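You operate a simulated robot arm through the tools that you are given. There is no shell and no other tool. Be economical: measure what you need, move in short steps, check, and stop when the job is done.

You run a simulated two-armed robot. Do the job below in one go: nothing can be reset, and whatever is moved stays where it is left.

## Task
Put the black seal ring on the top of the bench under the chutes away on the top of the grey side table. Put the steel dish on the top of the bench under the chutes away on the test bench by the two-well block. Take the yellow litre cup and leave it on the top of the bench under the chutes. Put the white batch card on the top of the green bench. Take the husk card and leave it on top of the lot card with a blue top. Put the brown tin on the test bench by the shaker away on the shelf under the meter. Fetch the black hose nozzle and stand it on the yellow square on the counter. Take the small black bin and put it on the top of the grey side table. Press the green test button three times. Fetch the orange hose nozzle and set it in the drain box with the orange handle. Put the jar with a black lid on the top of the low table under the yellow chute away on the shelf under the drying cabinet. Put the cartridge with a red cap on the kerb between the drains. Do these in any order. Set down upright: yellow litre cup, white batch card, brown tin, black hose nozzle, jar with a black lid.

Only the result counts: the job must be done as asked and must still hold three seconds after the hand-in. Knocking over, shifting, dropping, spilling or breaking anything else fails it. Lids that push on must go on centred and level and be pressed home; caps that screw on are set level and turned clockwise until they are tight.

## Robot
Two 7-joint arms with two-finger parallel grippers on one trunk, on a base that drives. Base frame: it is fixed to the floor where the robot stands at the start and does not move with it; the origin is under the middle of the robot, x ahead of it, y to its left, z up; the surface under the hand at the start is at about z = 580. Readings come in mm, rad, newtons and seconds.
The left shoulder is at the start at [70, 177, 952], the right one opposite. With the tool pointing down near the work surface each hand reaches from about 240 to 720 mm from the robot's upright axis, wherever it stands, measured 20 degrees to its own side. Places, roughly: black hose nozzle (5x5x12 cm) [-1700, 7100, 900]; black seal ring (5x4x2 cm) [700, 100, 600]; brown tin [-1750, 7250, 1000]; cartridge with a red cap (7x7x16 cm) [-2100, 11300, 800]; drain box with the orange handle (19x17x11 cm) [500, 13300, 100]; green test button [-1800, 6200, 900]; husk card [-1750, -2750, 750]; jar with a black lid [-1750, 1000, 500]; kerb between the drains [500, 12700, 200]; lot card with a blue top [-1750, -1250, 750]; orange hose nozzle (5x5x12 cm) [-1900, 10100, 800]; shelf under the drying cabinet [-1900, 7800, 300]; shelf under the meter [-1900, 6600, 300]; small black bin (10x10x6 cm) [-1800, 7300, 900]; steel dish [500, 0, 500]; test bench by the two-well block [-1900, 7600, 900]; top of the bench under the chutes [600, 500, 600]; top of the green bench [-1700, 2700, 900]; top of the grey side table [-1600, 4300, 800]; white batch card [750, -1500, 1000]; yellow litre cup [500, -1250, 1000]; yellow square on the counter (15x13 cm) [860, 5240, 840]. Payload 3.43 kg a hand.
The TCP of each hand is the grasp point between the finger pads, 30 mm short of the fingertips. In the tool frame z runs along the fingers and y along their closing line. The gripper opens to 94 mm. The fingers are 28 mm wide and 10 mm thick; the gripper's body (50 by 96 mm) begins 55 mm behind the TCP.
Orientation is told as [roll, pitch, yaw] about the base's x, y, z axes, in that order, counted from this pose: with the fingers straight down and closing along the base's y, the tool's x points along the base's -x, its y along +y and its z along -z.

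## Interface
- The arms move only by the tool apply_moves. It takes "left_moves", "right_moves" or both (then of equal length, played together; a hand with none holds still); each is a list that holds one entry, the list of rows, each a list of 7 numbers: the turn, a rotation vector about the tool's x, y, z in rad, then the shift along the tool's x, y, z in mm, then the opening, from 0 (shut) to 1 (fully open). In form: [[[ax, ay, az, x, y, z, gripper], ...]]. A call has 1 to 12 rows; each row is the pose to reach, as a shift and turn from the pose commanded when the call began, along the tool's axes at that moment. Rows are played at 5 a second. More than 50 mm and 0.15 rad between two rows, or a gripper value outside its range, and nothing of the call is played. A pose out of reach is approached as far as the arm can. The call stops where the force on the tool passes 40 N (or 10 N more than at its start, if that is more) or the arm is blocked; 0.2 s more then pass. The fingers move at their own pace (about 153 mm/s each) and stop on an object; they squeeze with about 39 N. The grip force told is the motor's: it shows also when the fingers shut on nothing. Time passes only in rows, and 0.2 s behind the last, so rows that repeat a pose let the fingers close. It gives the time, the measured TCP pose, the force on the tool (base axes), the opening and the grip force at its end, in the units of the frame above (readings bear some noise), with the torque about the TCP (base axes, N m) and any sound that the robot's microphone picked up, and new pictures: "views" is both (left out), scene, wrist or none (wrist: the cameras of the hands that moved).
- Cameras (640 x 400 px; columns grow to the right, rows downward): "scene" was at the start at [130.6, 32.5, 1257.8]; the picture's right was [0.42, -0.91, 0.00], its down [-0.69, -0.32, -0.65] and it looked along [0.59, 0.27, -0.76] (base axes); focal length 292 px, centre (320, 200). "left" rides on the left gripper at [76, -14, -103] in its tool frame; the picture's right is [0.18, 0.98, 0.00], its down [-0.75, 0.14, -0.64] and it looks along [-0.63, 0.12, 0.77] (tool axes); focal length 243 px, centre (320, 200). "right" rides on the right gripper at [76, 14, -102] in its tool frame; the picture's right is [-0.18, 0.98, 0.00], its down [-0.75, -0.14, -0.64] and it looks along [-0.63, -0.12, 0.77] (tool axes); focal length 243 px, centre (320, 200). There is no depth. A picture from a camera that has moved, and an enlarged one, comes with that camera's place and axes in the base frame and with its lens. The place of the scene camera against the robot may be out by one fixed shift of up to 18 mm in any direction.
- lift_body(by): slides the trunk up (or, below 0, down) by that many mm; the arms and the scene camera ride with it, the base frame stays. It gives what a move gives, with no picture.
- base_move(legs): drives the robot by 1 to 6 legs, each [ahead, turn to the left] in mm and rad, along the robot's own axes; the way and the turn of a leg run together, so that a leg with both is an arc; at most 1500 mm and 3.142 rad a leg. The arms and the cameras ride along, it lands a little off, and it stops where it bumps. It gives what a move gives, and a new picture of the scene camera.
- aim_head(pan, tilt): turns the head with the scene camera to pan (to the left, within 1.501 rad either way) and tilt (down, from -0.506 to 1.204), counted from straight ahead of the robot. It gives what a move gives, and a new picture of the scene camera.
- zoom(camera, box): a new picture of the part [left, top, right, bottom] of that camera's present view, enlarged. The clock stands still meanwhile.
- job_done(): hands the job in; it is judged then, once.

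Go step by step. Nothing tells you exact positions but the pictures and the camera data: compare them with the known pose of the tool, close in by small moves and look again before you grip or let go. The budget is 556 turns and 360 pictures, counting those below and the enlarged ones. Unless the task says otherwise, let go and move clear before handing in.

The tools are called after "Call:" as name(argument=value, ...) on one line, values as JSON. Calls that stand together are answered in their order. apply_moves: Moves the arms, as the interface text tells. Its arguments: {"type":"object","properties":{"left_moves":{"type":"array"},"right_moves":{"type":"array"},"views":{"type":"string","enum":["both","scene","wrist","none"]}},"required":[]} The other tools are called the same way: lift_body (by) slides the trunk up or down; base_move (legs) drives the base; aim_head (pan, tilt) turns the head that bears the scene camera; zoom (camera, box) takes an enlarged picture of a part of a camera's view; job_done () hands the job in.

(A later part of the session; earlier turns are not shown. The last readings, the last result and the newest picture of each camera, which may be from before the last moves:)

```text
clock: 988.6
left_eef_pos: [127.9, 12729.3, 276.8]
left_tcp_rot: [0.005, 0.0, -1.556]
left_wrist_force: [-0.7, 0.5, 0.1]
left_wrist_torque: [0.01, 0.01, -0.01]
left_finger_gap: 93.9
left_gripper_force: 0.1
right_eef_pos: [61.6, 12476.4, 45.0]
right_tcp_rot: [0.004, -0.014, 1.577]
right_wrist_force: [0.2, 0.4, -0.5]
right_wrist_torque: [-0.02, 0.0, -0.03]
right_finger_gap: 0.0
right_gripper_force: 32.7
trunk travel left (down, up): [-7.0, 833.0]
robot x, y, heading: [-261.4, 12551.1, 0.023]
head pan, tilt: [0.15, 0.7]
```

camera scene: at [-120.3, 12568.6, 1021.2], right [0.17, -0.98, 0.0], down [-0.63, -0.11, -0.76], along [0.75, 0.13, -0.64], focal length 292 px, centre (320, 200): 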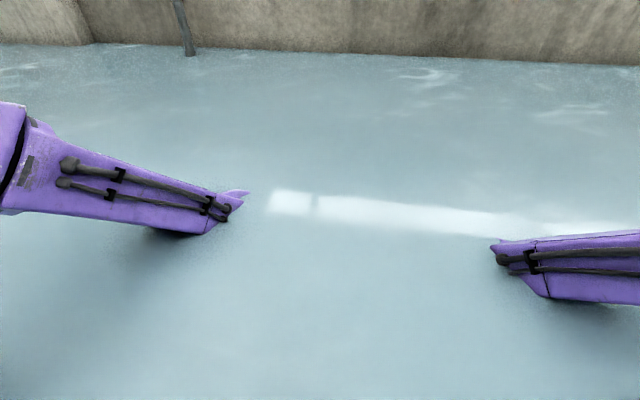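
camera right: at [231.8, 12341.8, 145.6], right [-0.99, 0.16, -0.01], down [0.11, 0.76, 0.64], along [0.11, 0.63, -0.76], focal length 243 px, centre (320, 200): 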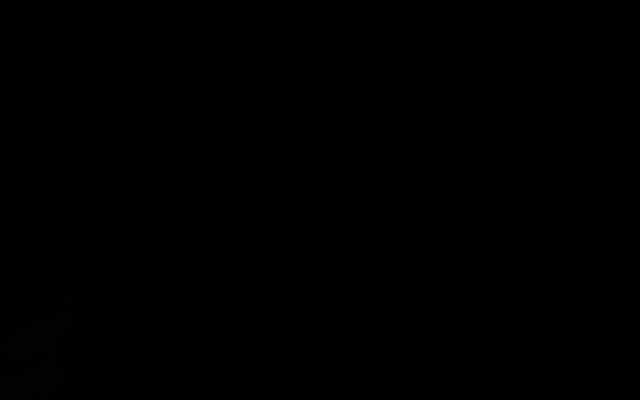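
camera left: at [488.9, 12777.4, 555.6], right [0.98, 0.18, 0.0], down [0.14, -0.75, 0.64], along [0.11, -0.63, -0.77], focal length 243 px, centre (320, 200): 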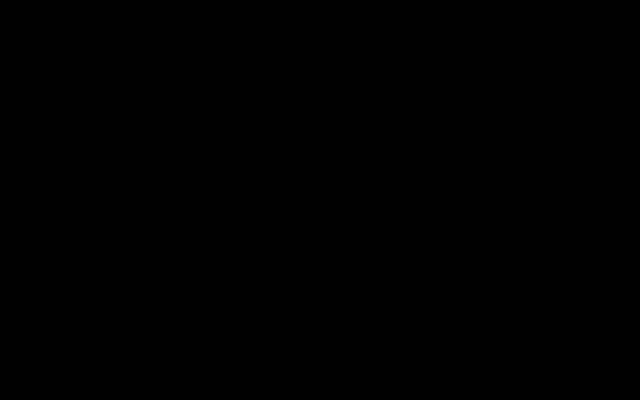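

Call:
apply_moves(right_moves=[[[0, 0, 0, 0, 0, -35, 1], [0, 0, 0, 0, 0, -70, 1], [0, 0, 0, 0, -40, -70, 1], [0, 0, 0, 0, -60, -70, 1]]], views="none")

Call:
base_move(legs=[[-250, 0]])

```text
clock: 989.6
left_eef_pos: [128.0, 12728.5, 276.1]
left_tcp_rot: [0.005, -0.002, -1.554]
left_wrist_force: [-0.5, -0.4, 0.3]
left_wrist_torque: [0.0, -0.01, 0.0]
left_finger_gap: 94.3
left_gripper_force: 0.0
right_eef_pos: [118.9, 12477.6, 112.3]
right_tcp_rot: [0.003, 0.0, 1.599]
right_wrist_force: [0.9, 0.7, -0.7]
right_wrist_torque: [0.01, 0.02, 0.02]
right_finger_gap: 94.2
right_gripper_force: 0.1
trunk travel left (down, up): [-7.0, 833.0]
robot x, y, heading: [-266.6, 12553.1, 0.028]
head pan, tilt: [0.15, 0.7]
```

```text
clock: 991.4
left_eef_pos: [-126.9, 12723.6, 277.3]
left_tcp_rot: [0.005, -0.001, -1.557]
left_wrist_force: [-0.5, 1.3, 0.3]
left_wrist_torque: [-0.01, -0.03, -0.01]
left_finger_gap: 93.9
left_gripper_force: 0.0
right_eef_pos: [-134.2, 12471.8, 111.9]
right_tcp_rot: [0.0, -0.001, 1.598]
right_wrist_force: [0.2, 0.5, 0.0]
right_wrist_torque: [-0.02, -0.04, 0.04]
right_finger_gap: 94.1
right_gripper_force: 0.1
trunk travel left (down, up): [-7.0, 833.0]
robot x, y, heading: [-522.3, 12544.9, 0.021]
head pan, tilt: [0.15, 0.7]
camera scene: at [-375.5, 12562.2, 746.3], right [0.17, -0.99, 0.0], down [-0.63, -0.11, -0.76], along [0.75, 0.13, -0.64], focal length 292 px, centre (320, 200)
```

scene: 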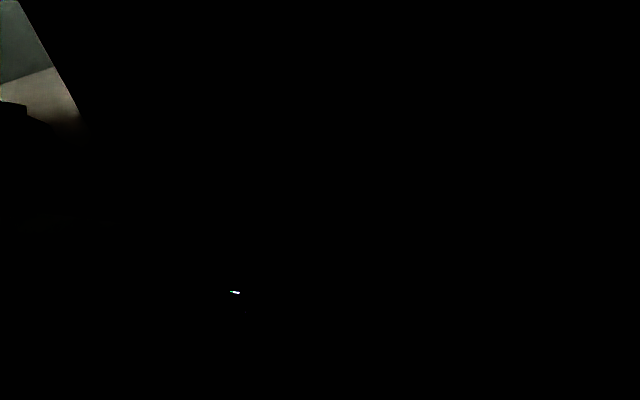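

Call:
apply_moves(left_moves=[[[0, 0, 0, -30, 30, 10, 1], [0, 0, 0, -64, 60, 20, 1], [0, 0, 0, -64, 87, 55, 1], [0, 0, 0, -64, 87, 100, 1], [0, 0, 0, -64, 87, 145, 1], [0, 0, 0, -64, 87, 190, 1], [0, 0, 0, -64, 87, 220, 1], [0, 0, 0, -64, 87, 235, 1], [0, 0, 0, -64, 87, 235, 0.5], [0, 0, 0, -64, 87, 235, 0], [0, 0, 0, -64, 87, 235, 0], [0, 0, 0, -64, 87, 235, 0]]], right_moves=[[[0, 0, 0, 0, -40, 0, 1], [0, 0, 0, 0, -80, 0, 1], [0, 0, 0, 0, -94, 10, 1], [0, 0, 0, 0, -94, 20, 1], [0, 0, 0, 0, -94, 35, 1], [0, 0, 0, 0, -94, 50, 1], [0, 0, 0, 0, -94, 65, 1], [0, 0, 0, 0, -94, 71, 1], [0, 0, 0, 0, -94, 71, 0.5], [0, 0, 0, 0, -94, 71, 0], [0, 0, 0, 0, -94, 71, 0], [0, 0, 0, 0, -94, 71, 0]]], views="none")

```text
clock: 994.0
left_eef_pos: [-37.0, 12659.0, 41.2]
left_tcp_rot: [0.005, 0.0, -1.558]
left_wrist_force: [0.0, -0.6, -0.4]
left_wrist_torque: [0.0, -0.01, 0.01]
left_finger_gap: 0.0
left_gripper_force: 32.9
right_eef_pos: [-40.5, 12473.7, 39.8]
right_tcp_rot: [-0.001, 0.001, 1.599]
right_wrist_force: [-0.1, -0.3, -0.5]
right_wrist_torque: [0.0, -0.03, 0.02]
right_finger_gap: 0.2
right_gripper_force: 33.1
trunk travel left (down, up): [-7.0, 833.0]
robot x, y, heading: [-518.9, 12546.5, 0.021]
head pan, tilt: [0.15, 0.7]
```

Call:
apply_moves(left_moves=[[[0, 0, 0, 0, 0, -35, 0.5], [0, 0, 0, 20, 0, -70, 1], [0, 0, 0, 65, 0, -65, 1], [0, 0, 0, 65, 0, -25, 1], [0, 0, 0, 65, 0, 0, 1], [0, 0, 0, 65, 0, 0, 0.5], [0, 0, 0, 65, 0, 0, 0], [0, 0, 0, 65, 0, 0, 0], [0, 0, 0, 65, 0, 0, 0]]], right_moves=[[[0, 0, 0, 0, 0, -35, 0.5], [0, 0, 0, 20, 0, -70, 1], [0, 0, 0, 65, 0, -65, 1], [0, 0, 0, 65, 0, -25, 1], [0, 0, 0, 65, 0, 0, 1], [0, 0, 0, 65, 0, 0, 0.5], [0, 0, 0, 65, 0, 0, 0], [0, 0, 0, 65, 0, 0, 0], [0, 0, 0, 65, 0, 0, 0]]], views="none")

Call:
apply_moves(left_moves=[[[0, 0, 0, 0, 0, -35, 0.5], [0, 0, 0, 0, -20, -70, 1], [0, 0, 0, 0, -60, -70, 1], [0, 0, 0, 0, -90, -60, 1], [0, 0, 0, 0, -90, -25, 1], [0, 0, 0, 0, -90, 0, 1], [0, 0, 0, 0, -90, 0, 0.5], [0, 0, 0, 0, -90, 0, 0], [0, 0, 0, 0, -90, 0, 0], [0, 0, 0, 0, -90, 0, 0]]], right_moves=[[[0, 0, 0, 0, 0, -35, 0.5], [0, 0, 0, 0, 20, -70, 1], [0, 0, 0, 0, 60, -70, 1], [0, 0, 0, 0, 90, -60, 1], [0, 0, 0, 0, 90, -25, 1], [0, 0, 0, 0, 90, 0, 1], [0, 0, 0, 0, 90, 0, 0.5], [0, 0, 0, 0, 90, 0, 0], [0, 0, 0, 0, 90, 0, 0], [0, 0, 0, 0, 90, 0, 0]]], views="none")

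Call:
apply_moves(left_moves=[[[0, 0, 0, 0, 0, -35, 0.5], [0, 0, 0, -20, 0, -70, 1], [0, 0, 0, -65, 0, -65, 1], [0, 0, 0, -65, 0, -25, 1], [0, 0, 0, -65, 0, 0, 1], [0, 0, 0, -65, 0, 0, 0.5], [0, 0, 0, -65, 0, 0, 0], [0, 0, 0, -65, 0, 0, 0], [0, 0, 0, -65, 0, 0, 0]]], right_moves=[[[0, 0, 0, 0, 0, -35, 0.5], [0, 0, 0, -20, 0, -70, 1], [0, 0, 0, -65, 0, -65, 1], [0, 0, 0, -65, 0, -25, 1], [0, 0, 0, -65, 0, 0, 1], [0, 0, 0, -65, 0, 0, 0.5], [0, 0, 0, -65, 0, 0, 0], [0, 0, 0, -65, 0, 0, 0], [0, 0, 0, -65, 0, 0, 0]]], views="none")

```text
clock: 996.0
left_eef_pos: [-38.5, 12726.0, 42.4]
left_tcp_rot: [0.004, 0.0, -1.558]
left_wrist_force: [0.1, -0.2, -0.6]
left_wrist_torque: [0.03, 0.0, -0.04]
left_finger_gap: 0.0
left_gripper_force: 33.2
right_eef_pos: [-40.5, 12407.5, 38.1]
right_tcp_rot: [-0.001, -0.001, 1.599]
right_wrist_force: [0.0, -0.3, -0.3]
right_wrist_torque: [-0.03, -0.01, -0.01]
right_finger_gap: 0.1
right_gripper_force: 32.7
trunk travel left (down, up): [-7.0, 833.0]
robot x, y, heading: [-520.6, 12543.9, 0.02]
head pan, tilt: [0.15, 0.7]
```

```text
clock: 998.2
left_eef_pos: [-128.0, 12722.3, 43.5]
left_tcp_rot: [0.006, 0.0, -1.557]
left_wrist_force: [0.3, -0.2, -0.7]
left_wrist_torque: [-0.01, 0.03, 0.02]
left_finger_gap: 0.0
left_gripper_force: 33.2
right_eef_pos: [-129.1, 12406.4, 41.7]
right_tcp_rot: [-0.001, -0.001, 1.6]
right_wrist_force: [-0.1, 0.0, -0.3]
right_wrist_torque: [0.01, -0.03, -0.01]
right_finger_gap: 0.1
right_gripper_force: 33.0
trunk travel left (down, up): [-7.0, 833.0]
robot x, y, heading: [-518.5, 12548.8, 0.026]
head pan, tilt: [0.15, 0.7]
```

```text
clock: 1000.2
left_eef_pos: [-126.2, 12658.9, 43.2]
left_tcp_rot: [0.006, 0.001, -1.558]
left_wrist_force: [0.2, 0.1, 0.2]
left_wrist_torque: [-0.02, -0.01, -0.01]
left_finger_gap: 0.1
left_gripper_force: 33.1
right_eef_pos: [-131.3, 12471.6, 41.2]
right_tcp_rot: [-0.001, 0.0, 1.599]
right_wrist_force: [0.2, 0.0, 0.1]
right_wrist_torque: [0.0, -0.01, 0.02]
right_finger_gap: 0.0
right_gripper_force: 32.9
trunk travel left (down, up): [-7.0, 833.0]
robot x, y, heading: [-523.1, 12543.8, 0.026]
head pan, tilt: [0.15, 0.7]
```

Call:
apply_moves(left_moves=[[[0, 0, 0, 0, 0, -35, 0.5], [0, 0, 0, 0, 20, -70, 1], [0, 0, 0, 0, 60, -70, 1], [0, 0, 0, -20, 88, -60, 1], [0, 0, 0, -59, 88, -35, 1], [0, 0, 0, -59, 88, 0, 1], [0, 0, 0, -59, 88, 0, 0.5], [0, 0, 0, -59, 88, 0, 0], [0, 0, 0, -59, 88, 0, 0], [0, 0, 0, -59, 88, 0, 0]]], right_moves=[[[0, 0, 0, 0, 0, -35, 0.5], [0, 0, 0, -20, 0, -70, 1], [0, 0, 0, -65, 0, -65, 1], [0, 0, 0, -65, 0, -50, 1], [0, 0, 0, -65, 0, -25, 1], [0, 0, 0, -65, 0, 0, 1], [0, 0, 0, -65, 0, 0, 0.5], [0, 0, 0, -65, 0, 0, 0], [0, 0, 0, -65, 0, 0, 0], [0, 0, 0, -65, 0, 0, 0]]], views="none")

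```text
clock: 1002.4
left_eef_pos: [-38.8, 12600.3, 43.1]
left_tcp_rot: [0.003, 0.0, -1.557]
left_wrist_force: [0.3, -1.0, 0.8]
left_wrist_torque: [0.0, -0.01, -0.01]
left_finger_gap: 0.2
left_gripper_force: 32.9
right_eef_pos: [-130.8, 12534.3, 42.1]
right_tcp_rot: [0.002, -0.001, 1.592]
right_wrist_force: [-0.6, -0.3, -0.2]
right_wrist_torque: [-0.03, -0.01, -0.01]
right_finger_gap: 0.0
right_gripper_force: 33.3
trunk travel left (down, up): [-7.0, 833.0]
robot x, y, heading: [-518.5, 12546.7, 0.019]
head pan, tilt: [0.15, 0.7]
```

Call:
apply_moves(left_moves=[[[0, 0, 0, 0, 0, -40, 1], [0, 0, 0, 0, 0, -80, 1], [0, 0, 0, 0, -40, -110, 1], [0, 0, 0, 20, -85, -120, 1], [0, 0, 0, 60, -100, -120, 1], [0, 0, 0, 60, -100, -120, 1], [0, 0, 0, 60, -100, -120, 1], [0, 0, 0, 60, -100, -120, 1], [0, 0, 0, 60, -100, -120, 1], [0, 0, 0, 60, -100, -120, 1], [0, 0, 0, 60, -100, -120, 1]]], right_moves=[[[0, 0, 0, 0, 0, -40, 1], [0, 0, 0.143, 20, 0, -80, 1], [0, 0, 0.286, 50, 0, -90, 1], [0, 0, 0.429, 80, 0, -90, 1], [0, 0, 0.571, 110, 0, -90, 1], [0, 0, 0.714, 130, 0, -90, 1], [0, 0, 0.857, 130, 0, -90, 1], [0, 0, 1.0, 130, 0, -90, 1], [0, 0, 1.143, 130, 0, -90, 1], [0, 0, 1.286, 130, 0, -90, 1], [0, 0, 1.428, 130, 0, -90, 1], [0, 0, 1.571, 130, 0, -90, 1]]], views="none")

```text
refused: give rows for one hand, or as many for the one as for the other
```

Call:
apply_moves(left_moves=[[[0, 0, 0, 0, 0, -40, 1], [0, 0, 0, 0, 0, -80, 1], [0, 0, 0, 0, -40, -110, 1], [0, 0, 0, 20, -80, -115, 1], [0, 0, 0, 60, -100, -120, 1], [0, 0, 0, 60, -100, -120, 1], [0, 0, 0, 60, -100, -120, 1], [0, 0, 0, 60, -100, -120, 1], [0, 0, 0, 60, -100, -120, 1], [0, 0, 0, 60, -100, -120, 1], [0, 0, 0, 60, -100, -120, 1], [0, 0, 0, 60, -100, -120, 1]]], right_moves=[[[0, 0, 0, 0, 0, -40, 1], [0, 0, 0.143, 20, 0, -80, 1], [0, 0, 0.286, 50, 0, -90, 1], [0, 0, 0.429, 80, 0, -90, 1], [0, 0, 0.571, 110, 0, -90, 1], [0, 0, 0.714, 130, 0, -90, 1], [0, 0, 0.857, 130, 0, -90, 1], [0, 0, 1.0, 130, 0, -90, 1], [0, 0, 1.143, 130, 0, -90, 1], [0, 0, 1.286, 130, 0, -90, 1], [0, 0, 1.428, 130, 0, -90, 1], [0, 0, 1.571, 130, 0, -90, 1]]], views="none")

Call:
base_move(legs=[[270, -0.02]])

```text
clock: 1005.0
left_eef_pos: [-139.2, 12662.0, 162.0]
left_tcp_rot: [0.004, 0.0, -1.556]
left_wrist_force: [0.1, -0.2, -0.5]
left_wrist_torque: [-0.01, 0.01, -0.03]
left_finger_gap: 94.1
left_gripper_force: 0.0
right_eef_pos: [-129.1, 12406.9, 132.4]
right_tcp_rot: [-0.001, -0.001, 0.025]
right_wrist_force: [0.3, 0.1, 0.1]
right_wrist_torque: [0.02, 0.01, 0.0]
right_finger_gap: 93.8
right_gripper_force: 0.0
trunk travel left (down, up): [-7.0, 833.0]
robot x, y, heading: [-519.5, 12549.1, 0.026]
head pan, tilt: [0.15, 0.7]
```

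```text
clock: 1006.9
left_eef_pos: [135.5, 12658.8, 161.3]
left_tcp_rot: [0.005, -0.001, -1.576]
left_wrist_force: [-3.5, -0.8, -2.3]
left_wrist_torque: [-0.02, 0.14, -0.01]
left_finger_gap: 91.8
left_gripper_force: 0.0
right_eef_pos: [139.5, 12402.6, 130.6]
right_tcp_rot: [0.0, 0.001, 0.006]
right_wrist_force: [-0.9, -0.2, -1.4]
right_wrist_torque: [-0.02, 0.0, 0.0]
right_finger_gap: 94.2
right_gripper_force: 0.0
trunk travel left (down, up): [-7.0, 833.0]
robot x, y, heading: [-248.2, 12553.5, 0.005]
head pan, tilt: [0.15, 0.7]
camera scene: at [-103.4, 12563.1, 746.2], right [0.15, -0.99, 0.0], down [-0.64, -0.1, -0.76], along [0.76, 0.12, -0.64], focal length 292 px, centre (320, 200)
```

scene: 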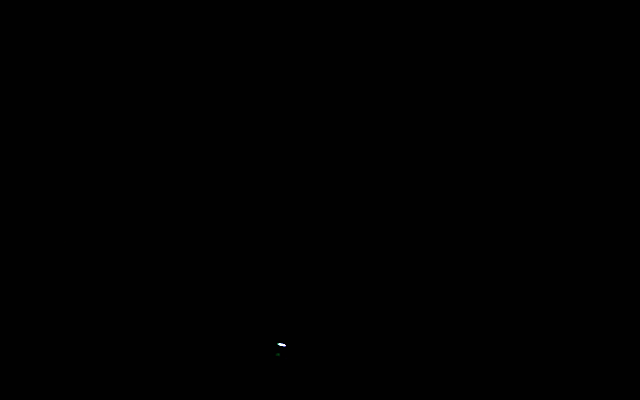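

Call:
apply_moves(left_moves=[[[0, 0, 0, 0, -30, -30, 1], [0, 0, 0, 0, -60, -70, 1], [0, 0, 0, 0, -60, -115, 1], [0, 0, 0, 0, -60, -160, 1], [0, 0, 0, 0, -60, -160, 1], [0, 0, 0, 0, -60, -160, 1], [0, 0, 0, 0, -60, -160, 1], [0, 0, 0, 0, -60, -160, 1], [0, 0, 0, 0, -60, -160, 1], [0, 0, 0, 0, -60, -160, 1], [0, 0, 0, 0, -60, -160, 1]]], right_moves=[[[0, 0, 0, -45, 0, 0, 1], [0, 0, 0, -90, 0, 0, 1], [0, 0, 0, -135, 0, 0, 1], [0, 0, 0, -175, 0, 0, 1], [0, 0, 0, -175, 0, 40, 1], [0, 0, 0, -175, 0, 75, 1], [0, 0, 0, -175, 0, 89, 1], [0, 0, 0, -175, 0, 89, 0.5], [0, 0, 0, -175, 0, 89, 0], [0, 0, 0, -175, 0, 89, 0], [0, 0, 0, -175, 0, 89, 0]]], views="none")

```text
clock: 1007.9
left_eef_pos: [73.7, 12655.3, 309.3]
left_tcp_rot: [0.002, 0.001, -1.58]
left_wrist_force: [1.1, 0.0, 0.2]
left_wrist_torque: [0.0, -0.01, 0.0]
left_finger_gap: 94.0
left_gripper_force: 0.0
right_eef_pos: [294.9, 12402.2, 127.9]
right_tcp_rot: [-0.004, 0.028, 0.007]
right_wrist_force: [-6.8, -0.9, -0.8]
right_wrist_torque: [0.09, -0.43, -0.06]
right_finger_gap: 94.1
right_gripper_force: 0.1
trunk travel left (down, up): [-7.0, 833.0]
robot x, y, heading: [-246.2, 12551.5, -0.003]
head pan, tilt: [0.15, 0.7]
stopped in row 4 (right hand): the force on the tool passed its limit at 143 N (the readings are from after the stop); the commanded pose is now the measured one
```

Call:
apply_moves(right_moves=[[[0, 0, 0, 14, 0, 0, 1], [0, 0, 0, 14, 0, 35, 1], [0, 0, 0, 14, 0, 70, 1], [0, 0, 0, 14, 0, 86, 1], [0, 0, 0, 14, 0, 86, 0.5], [0, 0, 0, 14, 0, 86, 0], [0, 0, 0, 14, 0, 86, 0], [0, 0, 0, 14, 0, 86, 0]]], views="none")

```text
clock: 1009.7
left_eef_pos: [74.6, 12654.6, 308.1]
left_tcp_rot: [0.004, -0.002, -1.579]
left_wrist_force: [-0.1, 0.6, 0.1]
left_wrist_torque: [0.03, 0.02, 0.03]
left_finger_gap: 94.0
left_gripper_force: 0.0
right_eef_pos: [278.9, 12402.8, 44.1]
right_tcp_rot: [-0.004, 0.026, 0.009]
right_wrist_force: [0.2, 0.2, 0.0]
right_wrist_torque: [0.0, 0.0, -0.02]
right_finger_gap: 0.0
right_gripper_force: 33.1
trunk travel left (down, up): [-7.0, 833.0]
robot x, y, heading: [-249.7, 12549.1, 0.002]
head pan, tilt: [0.15, 0.7]
```

Call:
apply_moves(right_moves=[[[0, 0, 0, 5, 0, -40, 0.5], [0, 0, 0, 5, 20, -75, 1], [0, 0, 0, 5, 60, -80, 1], [0, 0, 0, 5, 85, -60, 1], [0, 0, 0, 5, 85, -25, 1], [0, 0, 0, 5, 85, 0, 1], [0, 0, 0, 5, 85, 0, 0.5], [0, 0, 0, 5, 85, 0, 0], [0, 0, 0, 5, 85, 0, 0], [0, 0, 0, 5, 85, 0, 0]]], views="none")

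Call:
apply_moves(right_moves=[[[0, 0, 0, 0, 0, -40, 0.5], [0, 0, 0, 0, 20, -75, 1], [0, 0, 0, 0, 60, -80, 1], [0, 0, 0, 0, 80, -60, 1], [0, 0, 0, 0, 80, -25, 1], [0, 0, 0, 0, 80, 0, 1], [0, 0, 0, 0, 80, 0, 0.5], [0, 0, 0, 0, 80, 0, 0], [0, 0, 0, 0, 80, 0, 0], [0, 0, 0, 0, 80, 0, 0]]], views="none")

```text
clock: 1011.9
left_eef_pos: [75.1, 12655.9, 308.4]
left_tcp_rot: [0.003, -0.003, -1.579]
left_wrist_force: [0.5, 0.0, 1.0]
left_wrist_torque: [0.0, 0.03, -0.01]
left_finger_gap: 93.9
left_gripper_force: 0.1
right_eef_pos: [274.2, 12486.5, 40.8]
right_tcp_rot: [-0.005, 0.025, 0.009]
right_wrist_force: [0.3, 0.2, 0.2]
right_wrist_torque: [0.02, -0.02, -0.01]
right_finger_gap: 0.1
right_gripper_force: 33.7
trunk travel left (down, up): [-7.0, 833.0]
robot x, y, heading: [-249.6, 12549.1, 0.001]
head pan, tilt: [0.15, 0.7]
```

```text
clock: 1013.0
left_eef_pos: [75.5, 12653.0, 310.5]
left_tcp_rot: [0.007, -0.001, -1.584]
left_wrist_force: [0.0, -0.2, -0.4]
left_wrist_torque: [0.0, 0.01, -0.03]
left_finger_gap: 94.1
left_gripper_force: 0.1
right_eef_pos: [277.7, 12563.4, 106.7]
right_tcp_rot: [-0.009, 0.019, 0.012]
right_wrist_force: [-18.9, -20.5, 28.7]
right_wrist_torque: [1.48, -0.32, 0.79]
right_finger_gap: 82.0
right_gripper_force: 0.1
trunk travel left (down, up): [-7.0, 833.0]
robot x, y, heading: [-248.5, 12554.7, -0.005]
head pan, tilt: [0.15, 0.7]
stopped in row 5 (right hand): the force on the tool passed its limit at 81 N (the readings are from after the stop); the commanded pose is now the measured one
```

Call:
apply_moves(right_moves=[[[0, 0, 0, 0, -10, -20, 1], [0, 0, 0, 40, -12, -20, 1], [0, 0, 0, 73, -14, 0, 1], [0, 0, 0, 73, -14, 40, 1], [0, 0, 0, 73, -14, 64, 1], [0, 0, 0, 73, -14, 64, 0.5], [0, 0, 0, 73, -14, 64, 0], [0, 0, 0, 73, -14, 64, 0], [0, 0, 0, 73, -14, 64, 0]]], views="none")

Call:
apply_moves(right_moves=[[[0, 0, 0, 0, 0, -40, 0.5], [0, 0, 0, 20, 0, -75, 1], [0, 0, 0, 60, 0, -75, 1], [0, 0, 0, 75, 0, -50, 1], [0, 0, 0, 75, 0, -20, 1], [0, 0, 0, 75, 0, 0, 1], [0, 0, 0, 75, 0, 0, 0.5], [0, 0, 0, 75, 0, 0, 0], [0, 0, 0, 75, 0, 0, 0], [0, 0, 0, 75, 0, 0, 0]]], views="none")

Call:
apply_moves(right_moves=[[[0, 0, 0, 0, 0, -40, 0.5], [0, 0, 0, 20, 0, -75, 1], [0, 0, 0, 60, 0, -75, 1], [0, 0, 0, 75, 0, -50, 1], [0, 0, 0, 75, 0, -20, 1], [0, 0, 0, 75, 0, 0, 1], [0, 0, 0, 75, 0, 0, 0.5], [0, 0, 0, 75, 0, 0, 0], [0, 0, 0, 75, 0, 0, 0], [0, 0, 0, 75, 0, 0, 0]]], views="none")

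```text
clock: 1015.0
left_eef_pos: [74.2, 12654.8, 309.8]
left_tcp_rot: [0.0, -0.002, -1.582]
left_wrist_force: [-0.7, 0.1, 0.4]
left_wrist_torque: [0.0, 0.0, -0.04]
left_finger_gap: 94.1
left_gripper_force: 0.0
right_eef_pos: [202.8, 12548.8, 40.3]
right_tcp_rot: [-0.007, 0.022, 0.011]
right_wrist_force: [0.0, -0.8, -0.4]
right_wrist_torque: [-0.01, -0.01, 0.02]
right_finger_gap: 0.0
right_gripper_force: 33.1
trunk travel left (down, up): [-7.0, 833.0]
robot x, y, heading: [-250.4, 12553.0, 0.001]
head pan, tilt: [0.15, 0.7]
```

```text
clock: 1017.2
left_eef_pos: [75.2, 12655.0, 308.8]
left_tcp_rot: [0.003, -0.001, -1.582]
left_wrist_force: [0.1, 0.7, -0.1]
left_wrist_torque: [0.0, -0.01, 0.0]
left_finger_gap: 93.8
left_gripper_force: 0.1
right_eef_pos: [127.3, 12549.0, 42.6]
right_tcp_rot: [-0.006, 0.022, 0.007]
right_wrist_force: [-0.6, -0.1, -0.2]
right_wrist_torque: [0.02, 0.01, -0.02]
right_finger_gap: 0.0
right_gripper_force: 32.8
trunk travel left (down, up): [-7.0, 833.0]
robot x, y, heading: [-247.4, 12548.1, 0.0]
head pan, tilt: [0.15, 0.7]
```

```text
clock: 1017.8
left_eef_pos: [74.6, 12653.3, 308.6]
left_tcp_rot: [0.001, -0.001, -1.582]
left_wrist_force: [-0.2, 0.1, -0.7]
left_wrist_torque: [-0.02, -0.03, 0.01]
left_finger_gap: 94.0
left_gripper_force: 0.1
right_eef_pos: [123.0, 12540.7, 100.5]
right_tcp_rot: [0.012, 0.035, -0.047]
right_wrist_force: [-0.1, -0.2, -0.5]
right_wrist_torque: [0.0, -0.03, 0.01]
right_finger_gap: 93.9
right_gripper_force: 0.0
trunk travel left (down, up): [-7.0, 833.0]
robot x, y, heading: [-248.6, 12550.4, 0.002]
head pan, tilt: [0.15, 0.7]
stopped in row 2 (right hand): the force on the tool passed its limit at 100 N (the readings are from after the stop); the commanded pose is now the measured one
```

Call:
apply_moves(left_moves=[[[0, 0, 0, 40, 0, 0, 1], [0, 0, 0, 80, 0, 0, 1], [0, 0, 0, 120, 0, 0, 1], [0, 0, 0, 120, 0, 0, 1], [0, 0, 0, 120, 0, 0, 1], [0, 0, 0, 120, 0, 0, 1], [0, 0, 0, 120, 0, 0, 1], [0, 0, 0, 120, 0, 0, 1], [0, 0, 0, 120, 0, 0, 1], [0, 0, 0, 120, 0, 0, 1], [0, 0, 0, 120, 0, 0, 1], [0, 0, 0, 120, 0, 0, 1]]], right_moves=[[[0, 0, 0, 0, -45, 0, 1], [0, 0, 0, 0, -90, 0, 1], [0, 0, 0, 0, -135, 0, 1], [0, 0, 0, 0, -180, 0, 1], [0, 0, 0, 0, -225, 0, 1], [0, 0, 0, 0, -265, 0, 1], [0, 0, 0, 0, -265, 30, 1], [0, 0, 0, 0, -265, 58, 1], [0, 0, 0, 0, -265, 58, 0.5], [0, 0, 0, 0, -265, 58, 0], [0, 0, 0, 0, -265, 58, 0], [0, 0, 0, 0, -265, 58, 0]]], views="none")

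Call:
apply_moves(right_moves=[[[0, 0, 0, 0, 0, -40, 0.5], [0, 0, 0, -20, 0, -75, 1], [0, 0, 0, -60, 0, -75, 1], [0, 0, 0, -75, 0, -50, 1], [0, 0, 0, -75, 0, -20, 1], [0, 0, 0, -75, 0, 0, 1], [0, 0, 0, -75, 0, 0, 0.5], [0, 0, 0, -75, 0, 0, 0], [0, 0, 0, -75, 0, 0, 0], [0, 0, 0, -75, 0, 0, 0]]], views="none")

Call:
apply_moves(right_moves=[[[0, 0, 0, 0, 0, -40, 0.5], [0, 0, 0, -20, 0, -75, 1], [0, 0, 0, -60, 0, -75, 1], [0, 0, 0, -75, 0, -50, 1], [0, 0, 0, -75, 0, -20, 1], [0, 0, 0, -75, 0, 0, 1], [0, 0, 0, -75, 0, 0, 0.5], [0, 0, 0, -75, 0, 0, 0], [0, 0, 0, -75, 0, 0, 0], [0, 0, 0, -75, 0, 0, 0]]], views="none")

```text
clock: 1019.5
left_eef_pos: [76.6, 12774.3, 308.5]
left_tcp_rot: [0.005, -0.003, -1.58]
left_wrist_force: [0.0, 0.0, 1.0]
left_wrist_torque: [-0.05, 0.0, 0.02]
left_finger_gap: 94.2
left_gripper_force: 0.3
right_eef_pos: [112.0, 12277.1, 64.0]
right_tcp_rot: [0.005, 0.033, -0.044]
right_wrist_force: [-5.8, 2.5, 35.3]
right_wrist_torque: [-1.59, 0.08, -0.13]
right_finger_gap: 92.5
right_gripper_force: 0.1
trunk travel left (down, up): [-7.0, 833.0]
robot x, y, heading: [-247.7, 12552.2, 0.0]
head pan, tilt: [0.15, 0.7]
stopped in row 8 (right hand): the force on the tool passed its limit at 95 N (the readings are from after the stop); the commanded pose is now the measured one
```

```text
clock: 1021.7
left_eef_pos: [77.4, 12774.8, 307.0]
left_tcp_rot: [0.0, 0.001, -1.582]
left_wrist_force: [-1.5, 0.1, -0.5]
left_wrist_torque: [0.02, 0.0, 0.01]
left_finger_gap: 93.7
left_gripper_force: 0.0
right_eef_pos: [185.9, 12274.3, 56.9]
right_tcp_rot: [0.007, 0.037, -0.045]
right_wrist_force: [-0.7, -0.7, -0.7]
right_wrist_torque: [0.02, -0.02, -0.01]
right_finger_gap: 0.0
right_gripper_force: 33.1
trunk travel left (down, up): [-7.0, 833.0]
robot x, y, heading: [-249.6, 12550.1, 0.001]
head pan, tilt: [0.15, 0.7]
```

```text
clock: 1023.9
left_eef_pos: [77.5, 12773.5, 308.0]
left_tcp_rot: [0.001, -0.001, -1.58]
left_wrist_force: [-0.4, -0.9, -0.2]
left_wrist_torque: [-0.01, 0.03, -0.04]
left_finger_gap: 94.1
left_gripper_force: 0.1
right_eef_pos: [261.6, 12270.1, 57.3]
right_tcp_rot: [0.009, 0.036, -0.043]
right_wrist_force: [-0.2, 0.0, 0.4]
right_wrist_torque: [-0.04, -0.03, 0.0]
right_finger_gap: 0.0
right_gripper_force: 32.7
trunk travel left (down, up): [-7.0, 833.0]
robot x, y, heading: [-248.6, 12549.6, 0.003]
head pan, tilt: [0.15, 0.7]
```

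A fingertip landed on something about 36 mm high near [112,12228]. I'll try to close on it.

Call:
apply_moves(right_moves=[[[0, 0, 0, 0, 0, -40, 0.5], [0, 0, 0, 30, -10, -75, 1], [0, 0, 0, 75, -20, -75, 1], [0, 0, 0, 120, -35, -75, 1], [0, 0, 0, 152, -46, -70, 1], [0, 0, 0, 152, -46, -40, 1], [0, 0, 0, 152, -46, -10, 1], [0, 0, 0, 152, -46, 12, 1], [0, 0, 0, 152, -46, 12, 0.5], [0, 0, 0, 152, -46, 12, 0], [0, 0, 0, 152, -46, 12, 0], [0, 0, 0, 152, -46, 12, 0]]], views="none")

```text
clock: 1025.6
left_eef_pos: [76.6, 12773.9, 308.8]
left_tcp_rot: [0.002, -0.002, -1.582]
left_wrist_force: [0.5, -0.1, 0.3]
left_wrist_torque: [0.01, -0.03, 0.0]
left_finger_gap: 93.8
left_gripper_force: 0.1
right_eef_pos: [110.5, 12232.8, 67.6]
right_tcp_rot: [0.005, 0.024, -0.043]
right_wrist_force: [1.6, -0.1, 28.0]
right_wrist_torque: [1.34, 0.3, -0.08]
right_finger_gap: 93.9
right_gripper_force: 0.2
trunk travel left (down, up): [-7.0, 833.0]
robot x, y, heading: [-249.5, 12549.4, 0.002]
head pan, tilt: [0.15, 0.7]
stopped in row 8 (right hand): the force on the tool passed its limit at 69 N (the readings are from after the stop); the commanded pose is now the measured one
```

It seems to lie along y, spanning both contact points. I'll turn the hand to close along x over its middle.

Call:
apply_moves(right_moves=[[[0, 0, -0.1, 0, 0, -40, 1], [0, 0, -0.24, 0, 8, -80, 1], [0, 0, -0.38, 0, 15, -100, 1], [0, 0, -0.52, 0, 22, -100, 1], [0, 0, -0.66, 0, 22, -100, 1], [0, 0, -0.8, 0, 22, -100, 1], [0, 0, -0.94, 0, 22, -100, 1], [0, 0, -1.08, 0, 22, -100, 1], [0, 0, -1.22, 0, 22, -100, 1], [0, 0, -1.36, 0, 22, -100, 1], [0, 0, -1.5, 0, 22, -100, 1], [0, 0, -1.61, 0, 22, -100, 1]]], views="none")

Call:
apply_moves(right_moves=[[[0, 0, 0, 0, 0, 40, 1], [0, 0, 0, 0, 0, 80, 1], [0, 0, 0, 0, 0, 110, 1], [0, 0, 0, 0, 0, 125, 1], [0, 0, 0, 0, 0, 125, 0.5], [0, 0, 0, 0, 0, 125, 0], [0, 0, 0, 0, 0, 125, 0], [0, 0, 0, 0, 0, 125, 0]]], views="none")

```text
clock: 1028.2
left_eef_pos: [77.2, 12774.4, 307.1]
left_tcp_rot: [0.001, -0.001, -1.582]
left_wrist_force: [-0.3, -0.1, -0.5]
left_wrist_torque: [0.01, 0.0, -0.01]
left_finger_gap: 94.1
left_gripper_force: 0.0
right_eef_pos: [113.0, 12253.5, 163.9]
right_tcp_rot: [0.029, -0.007, 1.568]
right_wrist_force: [1.2, 1.1, 0.7]
right_wrist_torque: [0.02, -0.02, -0.03]
right_finger_gap: 93.8
right_gripper_force: 0.1
trunk travel left (down, up): [-7.0, 833.0]
robot x, y, heading: [-245.1, 12549.3, -0.002]
head pan, tilt: [0.15, 0.7]
```

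```text
clock: 1030.0
left_eef_pos: [77.0, 12774.0, 307.1]
left_tcp_rot: [0.003, 0.0, -1.582]
left_wrist_force: [0.1, 0.3, 0.1]
left_wrist_torque: [0.0, 0.01, 0.0]
left_finger_gap: 94.1
left_gripper_force: 0.0
right_eef_pos: [108.5, 12255.3, 40.2]
right_tcp_rot: [0.031, -0.008, 1.567]
right_wrist_force: [0.1, 0.7, -1.0]
right_wrist_torque: [-0.05, 0.01, -0.01]
right_finger_gap: 32.6
right_gripper_force: 39.1
trunk travel left (down, up): [-7.0, 833.0]
robot x, y, heading: [-247.7, 12547.7, 0.004]
head pan, tilt: [0.15, 0.7]
```

Got it: the gap holds at 32.6 mm. I'll lift and check the weight.

Call:
apply_moves(right_moves=[[[0, 0, 0, 0, 0, -40, 0], [0, 0, 0, 0, 0, -85, 0], [0, 0, 0, 0, 0, -130, 0], [0, 0, 0, 0, 0, -175, 0], [0, 0, 0, 0, 0, -220, 0], [0, 0, 0, 0, 0, -260, 0], [0, 0, 0, 0, 0, -260, 0]]], views="none")

```text
clock: 1031.6
left_eef_pos: [77.3, 12773.3, 307.0]
left_tcp_rot: [0.002, 0.0, -1.582]
left_wrist_force: [0.0, -0.4, 0.3]
left_wrist_torque: [-0.02, 0.01, -0.02]
left_finger_gap: 94.0
left_gripper_force: 0.1
right_eef_pos: [116.9, 12253.3, 298.5]
right_tcp_rot: [0.029, -0.008, 1.567]
right_wrist_force: [0.1, 0.3, -1.4]
right_wrist_torque: [-0.1, 0.0, 0.01]
right_finger_gap: 32.9
right_gripper_force: 39.3
trunk travel left (down, up): [-7.0, 833.0]
robot x, y, heading: [-247.1, 12550.8, -0.007]
head pan, tilt: [0.15, 0.7]
```

Call:
lift_body(by=280)

Call:
base_move(legs=[[-200, 0], [0, 1.576], [750, 0], [0, -1.571], [340, 0]])

```text
clock: 1034.5
left_eef_pos: [78.2, 12773.7, 587.3]
left_tcp_rot: [0.002, 0.0, -1.582]
left_wrist_force: [-0.8, 0.5, 0.0]
left_wrist_torque: [-0.05, -0.01, 0.01]
left_finger_gap: 94.1
left_gripper_force: 0.1
right_eef_pos: [116.8, 12252.8, 576.9]
right_tcp_rot: [0.029, -0.009, 1.567]
right_wrist_force: [-0.4, -0.3, -1.0]
right_wrist_torque: [-0.11, 0.01, 0.0]
right_finger_gap: 32.5
right_gripper_force: 39.2
trunk travel left (down, up): [-287.0, 553.0]
robot x, y, heading: [-249.7, 12552.1, 0.003]
head pan, tilt: [0.15, 0.7]
```

```text
clock: 1049.1
left_eef_pos: [242.8, 13509.5, 587.1]
left_tcp_rot: [0.001, 0.001, -1.599]
left_wrist_force: [-1.1, -0.3, 0.3]
left_wrist_torque: [-0.01, 0.0, -0.01]
left_finger_gap: 93.9
left_gripper_force: 0.2
right_eef_pos: [272.9, 12988.1, 577.2]
right_tcp_rot: [0.03, -0.009, 1.551]
right_wrist_force: [0.2, 0.8, -2.0]
right_wrist_torque: [-0.1, -0.03, -0.02]
right_finger_gap: 32.6
right_gripper_force: 38.8
trunk travel left (down, up): [-287.0, 553.0]
robot x, y, heading: [-85.3, 13289.8, -0.02]
head pan, tilt: [0.15, 0.7]
camera scene: at [57.5, 13302.3, 1026.2], right [0.13, -0.99, 0.0], down [-0.64, -0.08, -0.76], along [0.76, 0.1, -0.64], focal length 292 px, centre (320, 200)
```

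scene: 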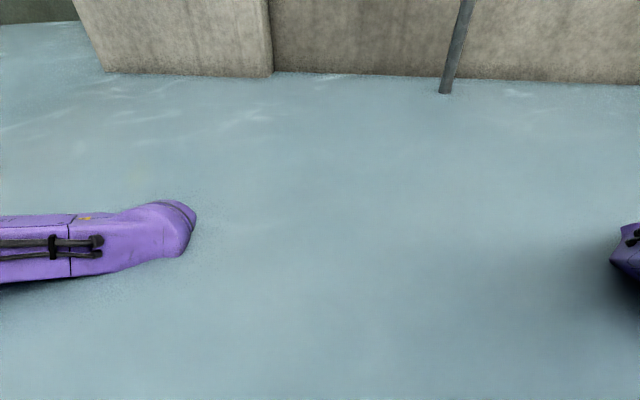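

Call:
lift_body(by=330)

Call:
zoom(camera="right", box=[160, 20, 480, 240])

```text
clock: 1052.3
left_eef_pos: [242.7, 13510.3, 916.6]
left_tcp_rot: [0.002, 0.001, -1.6]
left_wrist_force: [-0.2, -0.3, 0.5]
left_wrist_torque: [0.0, -0.02, -0.01]
left_finger_gap: 94.1
left_gripper_force: 0.1
right_eef_pos: [272.4, 12988.4, 908.7]
right_tcp_rot: [0.029, -0.01, 1.551]
right_wrist_force: [-0.2, -0.3, -1.1]
right_wrist_torque: [-0.07, 0.01, -0.01]
right_finger_gap: 32.6
right_gripper_force: 39.2
trunk travel left (down, up): [-617.0, 223.0]
robot x, y, heading: [-88.0, 13293.6, -0.021]
head pan, tilt: [0.15, 0.7]
```

```text
1.82 times, centred on (320, 130) of right
camera zoom: at [260.0, 12912.1, 1010.6], right [-0.98, 0.2, 0.03], down [0.18, 0.74, 0.64], along [0.11, 0.64, -0.76], focal length 441 px, centre (320, 327)
```

zoom: 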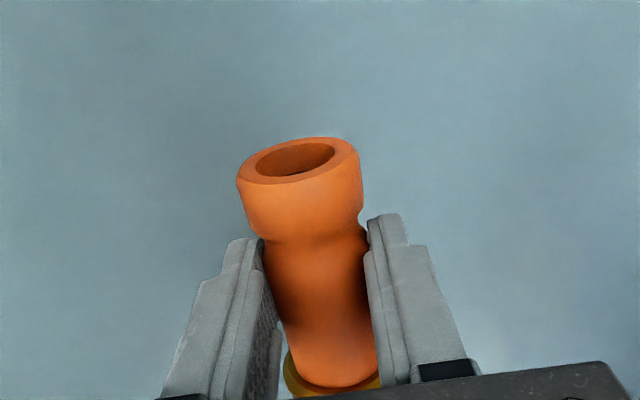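

It is indeed the orange nozzle. I'll lower again and bring it over the drain box place.

Call:
lift_body(by=-330)

Call:
apply_moves(right_moves=[[[0, 0, 0, -35, -25, 0, 0], [0, 0, 0, -70, -50, 0, 0], [0, 0, 0, -105, -75, 0, 0], [0, 0, 0, -140, -100, 0, 0], [0, 0, 0, -175, -125, 0, 0], [0, 0, 0, -210, -150, 0, 0], [0, 0, 0, -245, -177, 0, 0], [0, 0, 0, -280, -203, 0, 0], [0, 0, 0, -308, -228, 0, 0], [0, 0, 0, -308, -228, 0, 0]]], views="none")

```text
clock: 1055.6
left_eef_pos: [241.7, 13510.5, 586.7]
left_tcp_rot: [0.003, 0.001, -1.598]
left_wrist_force: [0.2, -0.5, 0.0]
left_wrist_torque: [-0.05, 0.03, -0.02]
left_finger_gap: 93.9
left_gripper_force: 0.1
right_eef_pos: [270.8, 12988.3, 579.0]
right_tcp_rot: [0.029, -0.009, 1.549]
right_wrist_force: [-0.2, 0.0, -1.8]
right_wrist_torque: [-0.11, -0.01, 0.01]
right_finger_gap: 32.5
right_gripper_force: 39.0
trunk travel left (down, up): [-287.0, 553.0]
robot x, y, heading: [-88.4, 13293.3, -0.022]
head pan, tilt: [0.15, 0.7]
```

```text
clock: 1057.8
left_eef_pos: [242.0, 13510.7, 587.1]
left_tcp_rot: [0.001, 0.0, -1.598]
left_wrist_force: [0.1, -0.3, -0.1]
left_wrist_torque: [-0.02, 0.0, -0.01]
left_finger_gap: 94.1
left_gripper_force: 0.0
right_eef_pos: [507.5, 13291.0, 572.9]
right_tcp_rot: [0.031, -0.008, 1.55]
right_wrist_force: [-0.2, 0.4, -1.6]
right_wrist_torque: [-0.06, 0.02, 0.0]
right_finger_gap: 32.4
right_gripper_force: 39.3
trunk travel left (down, up): [-287.0, 553.0]
robot x, y, heading: [-90.4, 13294.5, -0.018]
head pan, tilt: [0.15, 0.7]
```

Call:
apply_moves(right_moves=[[[0, 0, 0, 0, 7, 40, 0], [0, 0, 0, 0, 7, 80, 0], [0, 0, 0, 0, 7, 120, 0], [0, 0, 0, 0, 7, 160, 0], [0, 0, 0, 0, 7, 200, 0], [0, 0, 0, 0, 7, 235, 0], [0, 0, 0, 0, 7, 265, 0], [0, 0, 0, 0, 7, 290, 0], [0, 0, 0, 0, 7, 305, 0], [0, 0, 0, 0, 7, 320, 0], [0, 0, 0, 0, 7, 335, 0], [0, 0, 0, 0, 7, 350, 0]]], views="none")

```text
clock: 1060.4
left_eef_pos: [242.0, 13511.1, 589.3]
left_tcp_rot: [0.003, 0.0, -1.601]
left_wrist_force: [0.6, 0.6, 0.4]
left_wrist_torque: [0.0, -0.02, -0.03]
left_finger_gap: 94.2
left_gripper_force: 0.0
right_eef_pos: [478.2, 13285.6, 236.3]
right_tcp_rot: [0.02, -0.01, 1.547]
right_wrist_force: [5.2, -0.4, 19.2]
right_wrist_torque: [1.08, -0.08, -0.37]
right_finger_gap: 32.4
right_gripper_force: 39.2
right hand out of reach, approached as far as the arm can: row 10, 11, 12
trunk travel left (down, up): [-287.0, 553.0]
robot x, y, heading: [-87.2, 13292.5, -0.022]
head pan, tilt: [0.15, 0.7]
```

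Call:
apply_moves(right_moves=[[[0, 0, 0, 0, 0, -40, 0], [0, 0, 0, 0, 0, -80, 0], [0, 0, 0, 0, 0, -120, 0], [0, 0, 0, 0, -10, -160, 0]]], views="none")

Call:
lift_body(by=-200)

```text
clock: 1061.4
left_eef_pos: [241.7, 13510.9, 586.3]
left_tcp_rot: [0.001, 0.002, -1.599]
left_wrist_force: [0.2, 1.3, 0.2]
left_wrist_torque: [0.01, -0.01, -0.01]
left_finger_gap: 94.2
left_gripper_force: 0.0
right_eef_pos: [528.4, 13296.6, 383.1]
right_tcp_rot: [0.032, -0.006, 1.551]
right_wrist_force: [-0.5, 0.2, -1.3]
right_wrist_torque: [-0.08, 0.02, 0.01]
right_finger_gap: 32.7
right_gripper_force: 39.1
right hand out of reach, approached as far as the arm can: row 1, 2, 3, 4
trunk travel left (down, up): [-287.0, 553.0]
robot x, y, heading: [-87.3, 13292.5, -0.019]
head pan, tilt: [0.15, 0.7]
```

```text
clock: 1062.9
left_eef_pos: [241.1, 13510.7, 431.2]
left_tcp_rot: [0.004, -0.001, -1.6]
left_wrist_force: [-0.6, -0.1, 0.6]
left_wrist_torque: [0.0, 0.03, 0.02]
left_finger_gap: 93.9
left_gripper_force: 0.0
right_eef_pos: [531.7, 13296.9, 235.3]
right_tcp_rot: [0.015, -0.01, 1.551]
right_wrist_force: [-4.2, -1.4, 19.7]
right_wrist_torque: [0.39, -0.13, 0.26]
right_finger_gap: 32.6
right_gripper_force: 39.3
trunk travel left (down, up): [-130.0, 710.0]
robot x, y, heading: [-87.2, 13294.6, -0.028]
head pan, tilt: [0.15, 0.7]
stopped: the force on the tool passed its limit at 54 N (the readings are from after the stop); the commanded pose is now the measured one
```

Contact again at about z≈192, toward +y. The +y rim of the box is probably near y≈13335, so I'll raise, shift 52 mm toward -y and try again.

Call:
apply_moves(right_moves=[[[0, 0, 0, 0, 0, -40, 0], [0, 0, 0, 20, 10, -70, 0], [0, 0, 0, 52, 27, -70, 0], [0, 0, 0, 52, 27, -50, 0], [0, 0, 0, 52, 27, -30, 0], [0, 0, 0, 52, 27, -15, 0], [0, 0, 0, 52, 27, 0, 0], [0, 0, 0, 52, 27, 12, 0], [0, 0, 0, 52, 27, 24, 0], [0, 0, 0, 52, 27, 36, 0]]], views="none")

```text
clock: 1065.0
left_eef_pos: [241.7, 13511.2, 430.7]
left_tcp_rot: [0.003, 0.001, -1.603]
left_wrist_force: [0.7, 0.1, 0.3]
left_wrist_torque: [-0.02, 0.01, 0.0]
left_finger_gap: 94.0
left_gripper_force: 0.0
right_eef_pos: [538.9, 13292.5, 233.9]
right_tcp_rot: [-0.002, -0.008, 1.552]
right_wrist_force: [-4.0, -3.7, 23.1]
right_wrist_torque: [0.24, -0.26, 0.1]
right_finger_gap: 32.4
right_gripper_force: 38.9
right hand out of reach, approached as far as the arm can: row 1, 2, 3, 4, 5, 6, 7, 8, 9, 10
trunk travel left (down, up): [-130.0, 710.0]
robot x, y, heading: [-85.7, 13293.5, -0.027]
head pan, tilt: [0.15, 0.7]
stopped in row 10 (right hand): the force on the tool passed its limit at 56 N (the readings are from after the stop); the commanded pose is now the measured one
```

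Call:
lift_body(by=120)

Call:
apply_moves(right_moves=[[[0, 0, 0, 0, 40, 0, 0], [0, 0, 0, 0, 80, 0, 0], [0, 0, 0, 0, 120, 0, 0]]], views="none")

```text
clock: 1066.5
left_eef_pos: [241.5, 13509.5, 549.3]
left_tcp_rot: [0.0, -0.001, -1.6]
left_wrist_force: [-0.1, 0.4, 1.1]
left_wrist_torque: [-0.03, -0.01, 0.03]
left_finger_gap: 94.1
left_gripper_force: 0.1
right_eef_pos: [535.8, 13292.5, 349.1]
right_tcp_rot: [0.007, -0.007, 1.554]
right_wrist_force: [-0.4, 0.3, -2.1]
right_wrist_torque: [-0.09, -0.02, 0.0]
right_finger_gap: 32.6
right_gripper_force: 39.2
trunk travel left (down, up): [-250.0, 590.0]
robot x, y, heading: [-84.5, 13293.2, -0.023]
head pan, tilt: [0.15, 0.7]
```

```text
clock: 1067.3
left_eef_pos: [242.7, 13509.9, 550.5]
left_tcp_rot: [-0.001, -0.001, -1.6]
left_wrist_force: [0.0, -0.2, 0.4]
left_wrist_torque: [-0.02, 0.01, 0.0]
left_finger_gap: 94.0
left_gripper_force: 0.1
right_eef_pos: [530.9, 13297.1, 334.0]
right_tcp_rot: [0.009, -0.014, 1.554]
right_wrist_force: [0.3, -0.1, -1.6]
right_wrist_torque: [-0.06, 0.03, 0.02]
right_finger_gap: 32.8
right_gripper_force: 38.6
right hand out of reach, approached as far as the arm can: row 1, 2, 3
trunk travel left (down, up): [-250.0, 590.0]
robot x, y, heading: [-85.6, 13291.0, -0.022]
head pan, tilt: [0.15, 0.7]
```

Call:
apply_moves(right_moves=[[[0.14, 0, 0, 0, 0, 0, 0], [0.28, 0, 0, 0, 0, 0, 0], [0.42, 0, 0, 0, 0, 0, 0], [0.56, 0, 0, 0, 0, 0, 0], [0.56, 0, 0, 0, 0, 0, 0]]], views="none")

Call:
apply_moves(right_moves=[[[0, 0, 0, 0, 20, -30, 0], [0, 0, 0, 0, 40, -60, 0], [0, 0, 0, 0, 60, -80, 0], [0, 0, 0, 0, 60, -80, 0]]], views="none")

```text
clock: 1068.5
left_eef_pos: [243.1, 13510.5, 549.6]
left_tcp_rot: [0.0, 0.0, -1.601]
left_wrist_force: [0.1, 0.5, 0.2]
left_wrist_torque: [-0.03, -0.01, -0.01]
left_finger_gap: 94.0
left_gripper_force: 0.1
right_eef_pos: [613.5, 13294.3, 306.7]
right_tcp_rot: [-0.555, -0.009, 1.552]
right_wrist_force: [0.3, -0.4, -2.1]
right_wrist_torque: [-0.11, 0.0, 0.0]
right_finger_gap: 32.5
right_gripper_force: 38.5
right hand out of reach, approached as far as the arm can: row 1, 2, 3, 4, 5
trunk travel left (down, up): [-250.0, 590.0]
robot x, y, heading: [-92.1, 13290.1, -0.018]
head pan, tilt: [0.15, 0.7]
```

```text
clock: 1069.5
left_eef_pos: [243.7, 13509.9, 549.0]
left_tcp_rot: [0.0, 0.001, -1.602]
left_wrist_force: [0.0, 0.2, 0.4]
left_wrist_torque: [0.03, 0.01, 0.03]
left_finger_gap: 93.8
left_gripper_force: 0.1
right_eef_pos: [615.9, 13294.0, 314.2]
right_tcp_rot: [-0.552, -0.007, 1.553]
right_wrist_force: [0.5, 0.4, -1.8]
right_wrist_torque: [-0.12, 0.03, 0.01]
right_finger_gap: 32.7
right_gripper_force: 38.9
right hand out of reach, approached as far as the arm can: row 1, 2, 3, 4
trunk travel left (down, up): [-250.0, 590.0]
robot x, y, heading: [-89.0, 13295.4, -0.021]
head pan, tilt: [0.15, 0.7]
```

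Call:
apply_moves(right_moves=[[[-0.14, 0, 0, 0, 0, 0, 0], [-0.28, 0, 0, 0, 0, 0, 0], [-0.42, 0, 0, 0, 0, 0, 0], [-0.56, 0, 0, 0, 0, 0, 0], [-0.7, 0, 0, 0, 0, 0, 0], [-0.84, 0, 0, 0, 0, 0, 0], [-0.98, 0, 0, 0, 0, 0, 0], [-1.12, 0, 0, 0, 0, 0, 0], [-1.2, 0, 0, 0, 0, 0, 0]]], views="none")

Call:
apply_moves(right_moves=[[[0.14, 0, 0, 0, 0, 0, 0], [0.28, 0, 0, 0, 0, 0, 0], [0.42, 0, 0, 0, 0, 0, 0], [0.56, 0, 0, 0, 0, 0, 0], [0.7, 0, 0, 0, 0, 0, 0], [0.84, 0, 0, 0, 0, 0, 0], [0.98, 0, 0, 0, 0, 0, 0], [1.1, 0, 0, 0, 0, 0, 0]]], views="none")

```text
clock: 1071.5
left_eef_pos: [242.7, 13509.7, 550.4]
left_tcp_rot: [0.0, 0.0, -1.601]
left_wrist_force: [-0.6, -0.3, -0.6]
left_wrist_torque: [-0.03, 0.01, -0.01]
left_finger_gap: 94.1
left_gripper_force: 0.0
right_eef_pos: [448.3, 13175.8, 337.2]
right_tcp_rot: [0.629, -0.01, 1.551]
right_wrist_force: [0.4, 0.0, -0.6]
right_wrist_torque: [-0.1, -0.02, 0.0]
right_finger_gap: 32.5
right_gripper_force: 39.1
right hand out of reach, approached as far as the arm can: row 1, 2, 3, 4, 5, 6, 7, 8, 9
trunk travel left (down, up): [-250.0, 590.0]
robot x, y, heading: [-89.2, 13294.4, -0.021]
head pan, tilt: [0.15, 0.7]
```

```text
clock: 1073.3
left_eef_pos: [241.7, 13510.3, 550.0]
left_tcp_rot: [0.003, 0.0, -1.6]
left_wrist_force: [-0.8, 0.9, -0.6]
left_wrist_torque: [-0.01, 0.01, 0.04]
left_finger_gap: 94.1
left_gripper_force: 0.1
right_eef_pos: [452.0, 13181.1, 338.5]
right_tcp_rot: [-0.453, -0.009, 1.554]
right_wrist_force: [-1.1, -0.4, -1.6]
right_wrist_torque: [-0.06, -0.02, 0.0]
right_finger_gap: 32.5
right_gripper_force: 38.5
trunk travel left (down, up): [-250.0, 590.0]
robot x, y, heading: [-88.8, 13290.0, -0.021]
head pan, tilt: [0.15, 0.7]
```

Call:
apply_moves(right_moves=[[[-0.12, 0, 0, 0, 20, -10, 0], [-0.24, 0, 0, 0, 35, -20, 0], [-0.36, 0, 0, 0, 45, -30, 0], [-0.453, 0, 0, 0, 50, -40, 0], [-0.453, 0, 0, 0, 50, -40, 0]]], views="none")

Call:
base_move(legs=[[0, 0.8], [110, 0], [0, -0.78]])

```text
clock: 1074.5
left_eef_pos: [242.9, 13510.7, 549.0]
left_tcp_rot: [0.001, -0.001, -1.6]
left_wrist_force: [0.2, 0.0, 0.3]
left_wrist_torque: [0.02, -0.01, 0.0]
left_finger_gap: 94.0
left_gripper_force: 0.0
right_eef_pos: [390.3, 13182.3, 352.7]
right_tcp_rot: [0.0, -0.009, 1.553]
right_wrist_force: [0.9, 0.6, -1.1]
right_wrist_torque: [-0.05, 0.01, 0.02]
right_finger_gap: 32.8
right_gripper_force: 39.5
trunk travel left (down, up): [-250.0, 590.0]
robot x, y, heading: [-85.2, 13292.9, -0.025]
head pan, tilt: [0.15, 0.7]
```

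```text
clock: 1079.9
left_eef_pos: [310.6, 13597.4, 550.1]
left_tcp_rot: [0.0, 0.001, -1.567]
left_wrist_force: [-0.4, 0.9, 0.0]
left_wrist_torque: [0.0, -0.03, 0.03]
left_finger_gap: 93.9
left_gripper_force: 0.1
right_eef_pos: [469.9, 13275.1, 351.7]
right_tcp_rot: [0.001, -0.009, 1.587]
right_wrist_force: [-0.3, -0.4, -1.6]
right_wrist_torque: [-0.05, 0.01, 0.01]
right_finger_gap: 32.6
right_gripper_force: 39.6
trunk travel left (down, up): [-250.0, 590.0]
robot x, y, heading: [-13.0, 13374.9, 0.017]
head pan, tilt: [0.15, 0.7]
camera scene: at [132.7, 13383.2, 989.1], right [0.16, -0.99, 0.0], down [-0.64, -0.1, -0.76], along [0.75, 0.12, -0.64], focal length 292 px, centre (320, 200)
```

scene: 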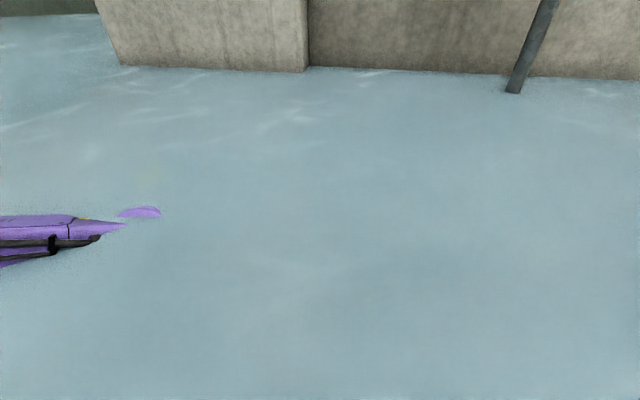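

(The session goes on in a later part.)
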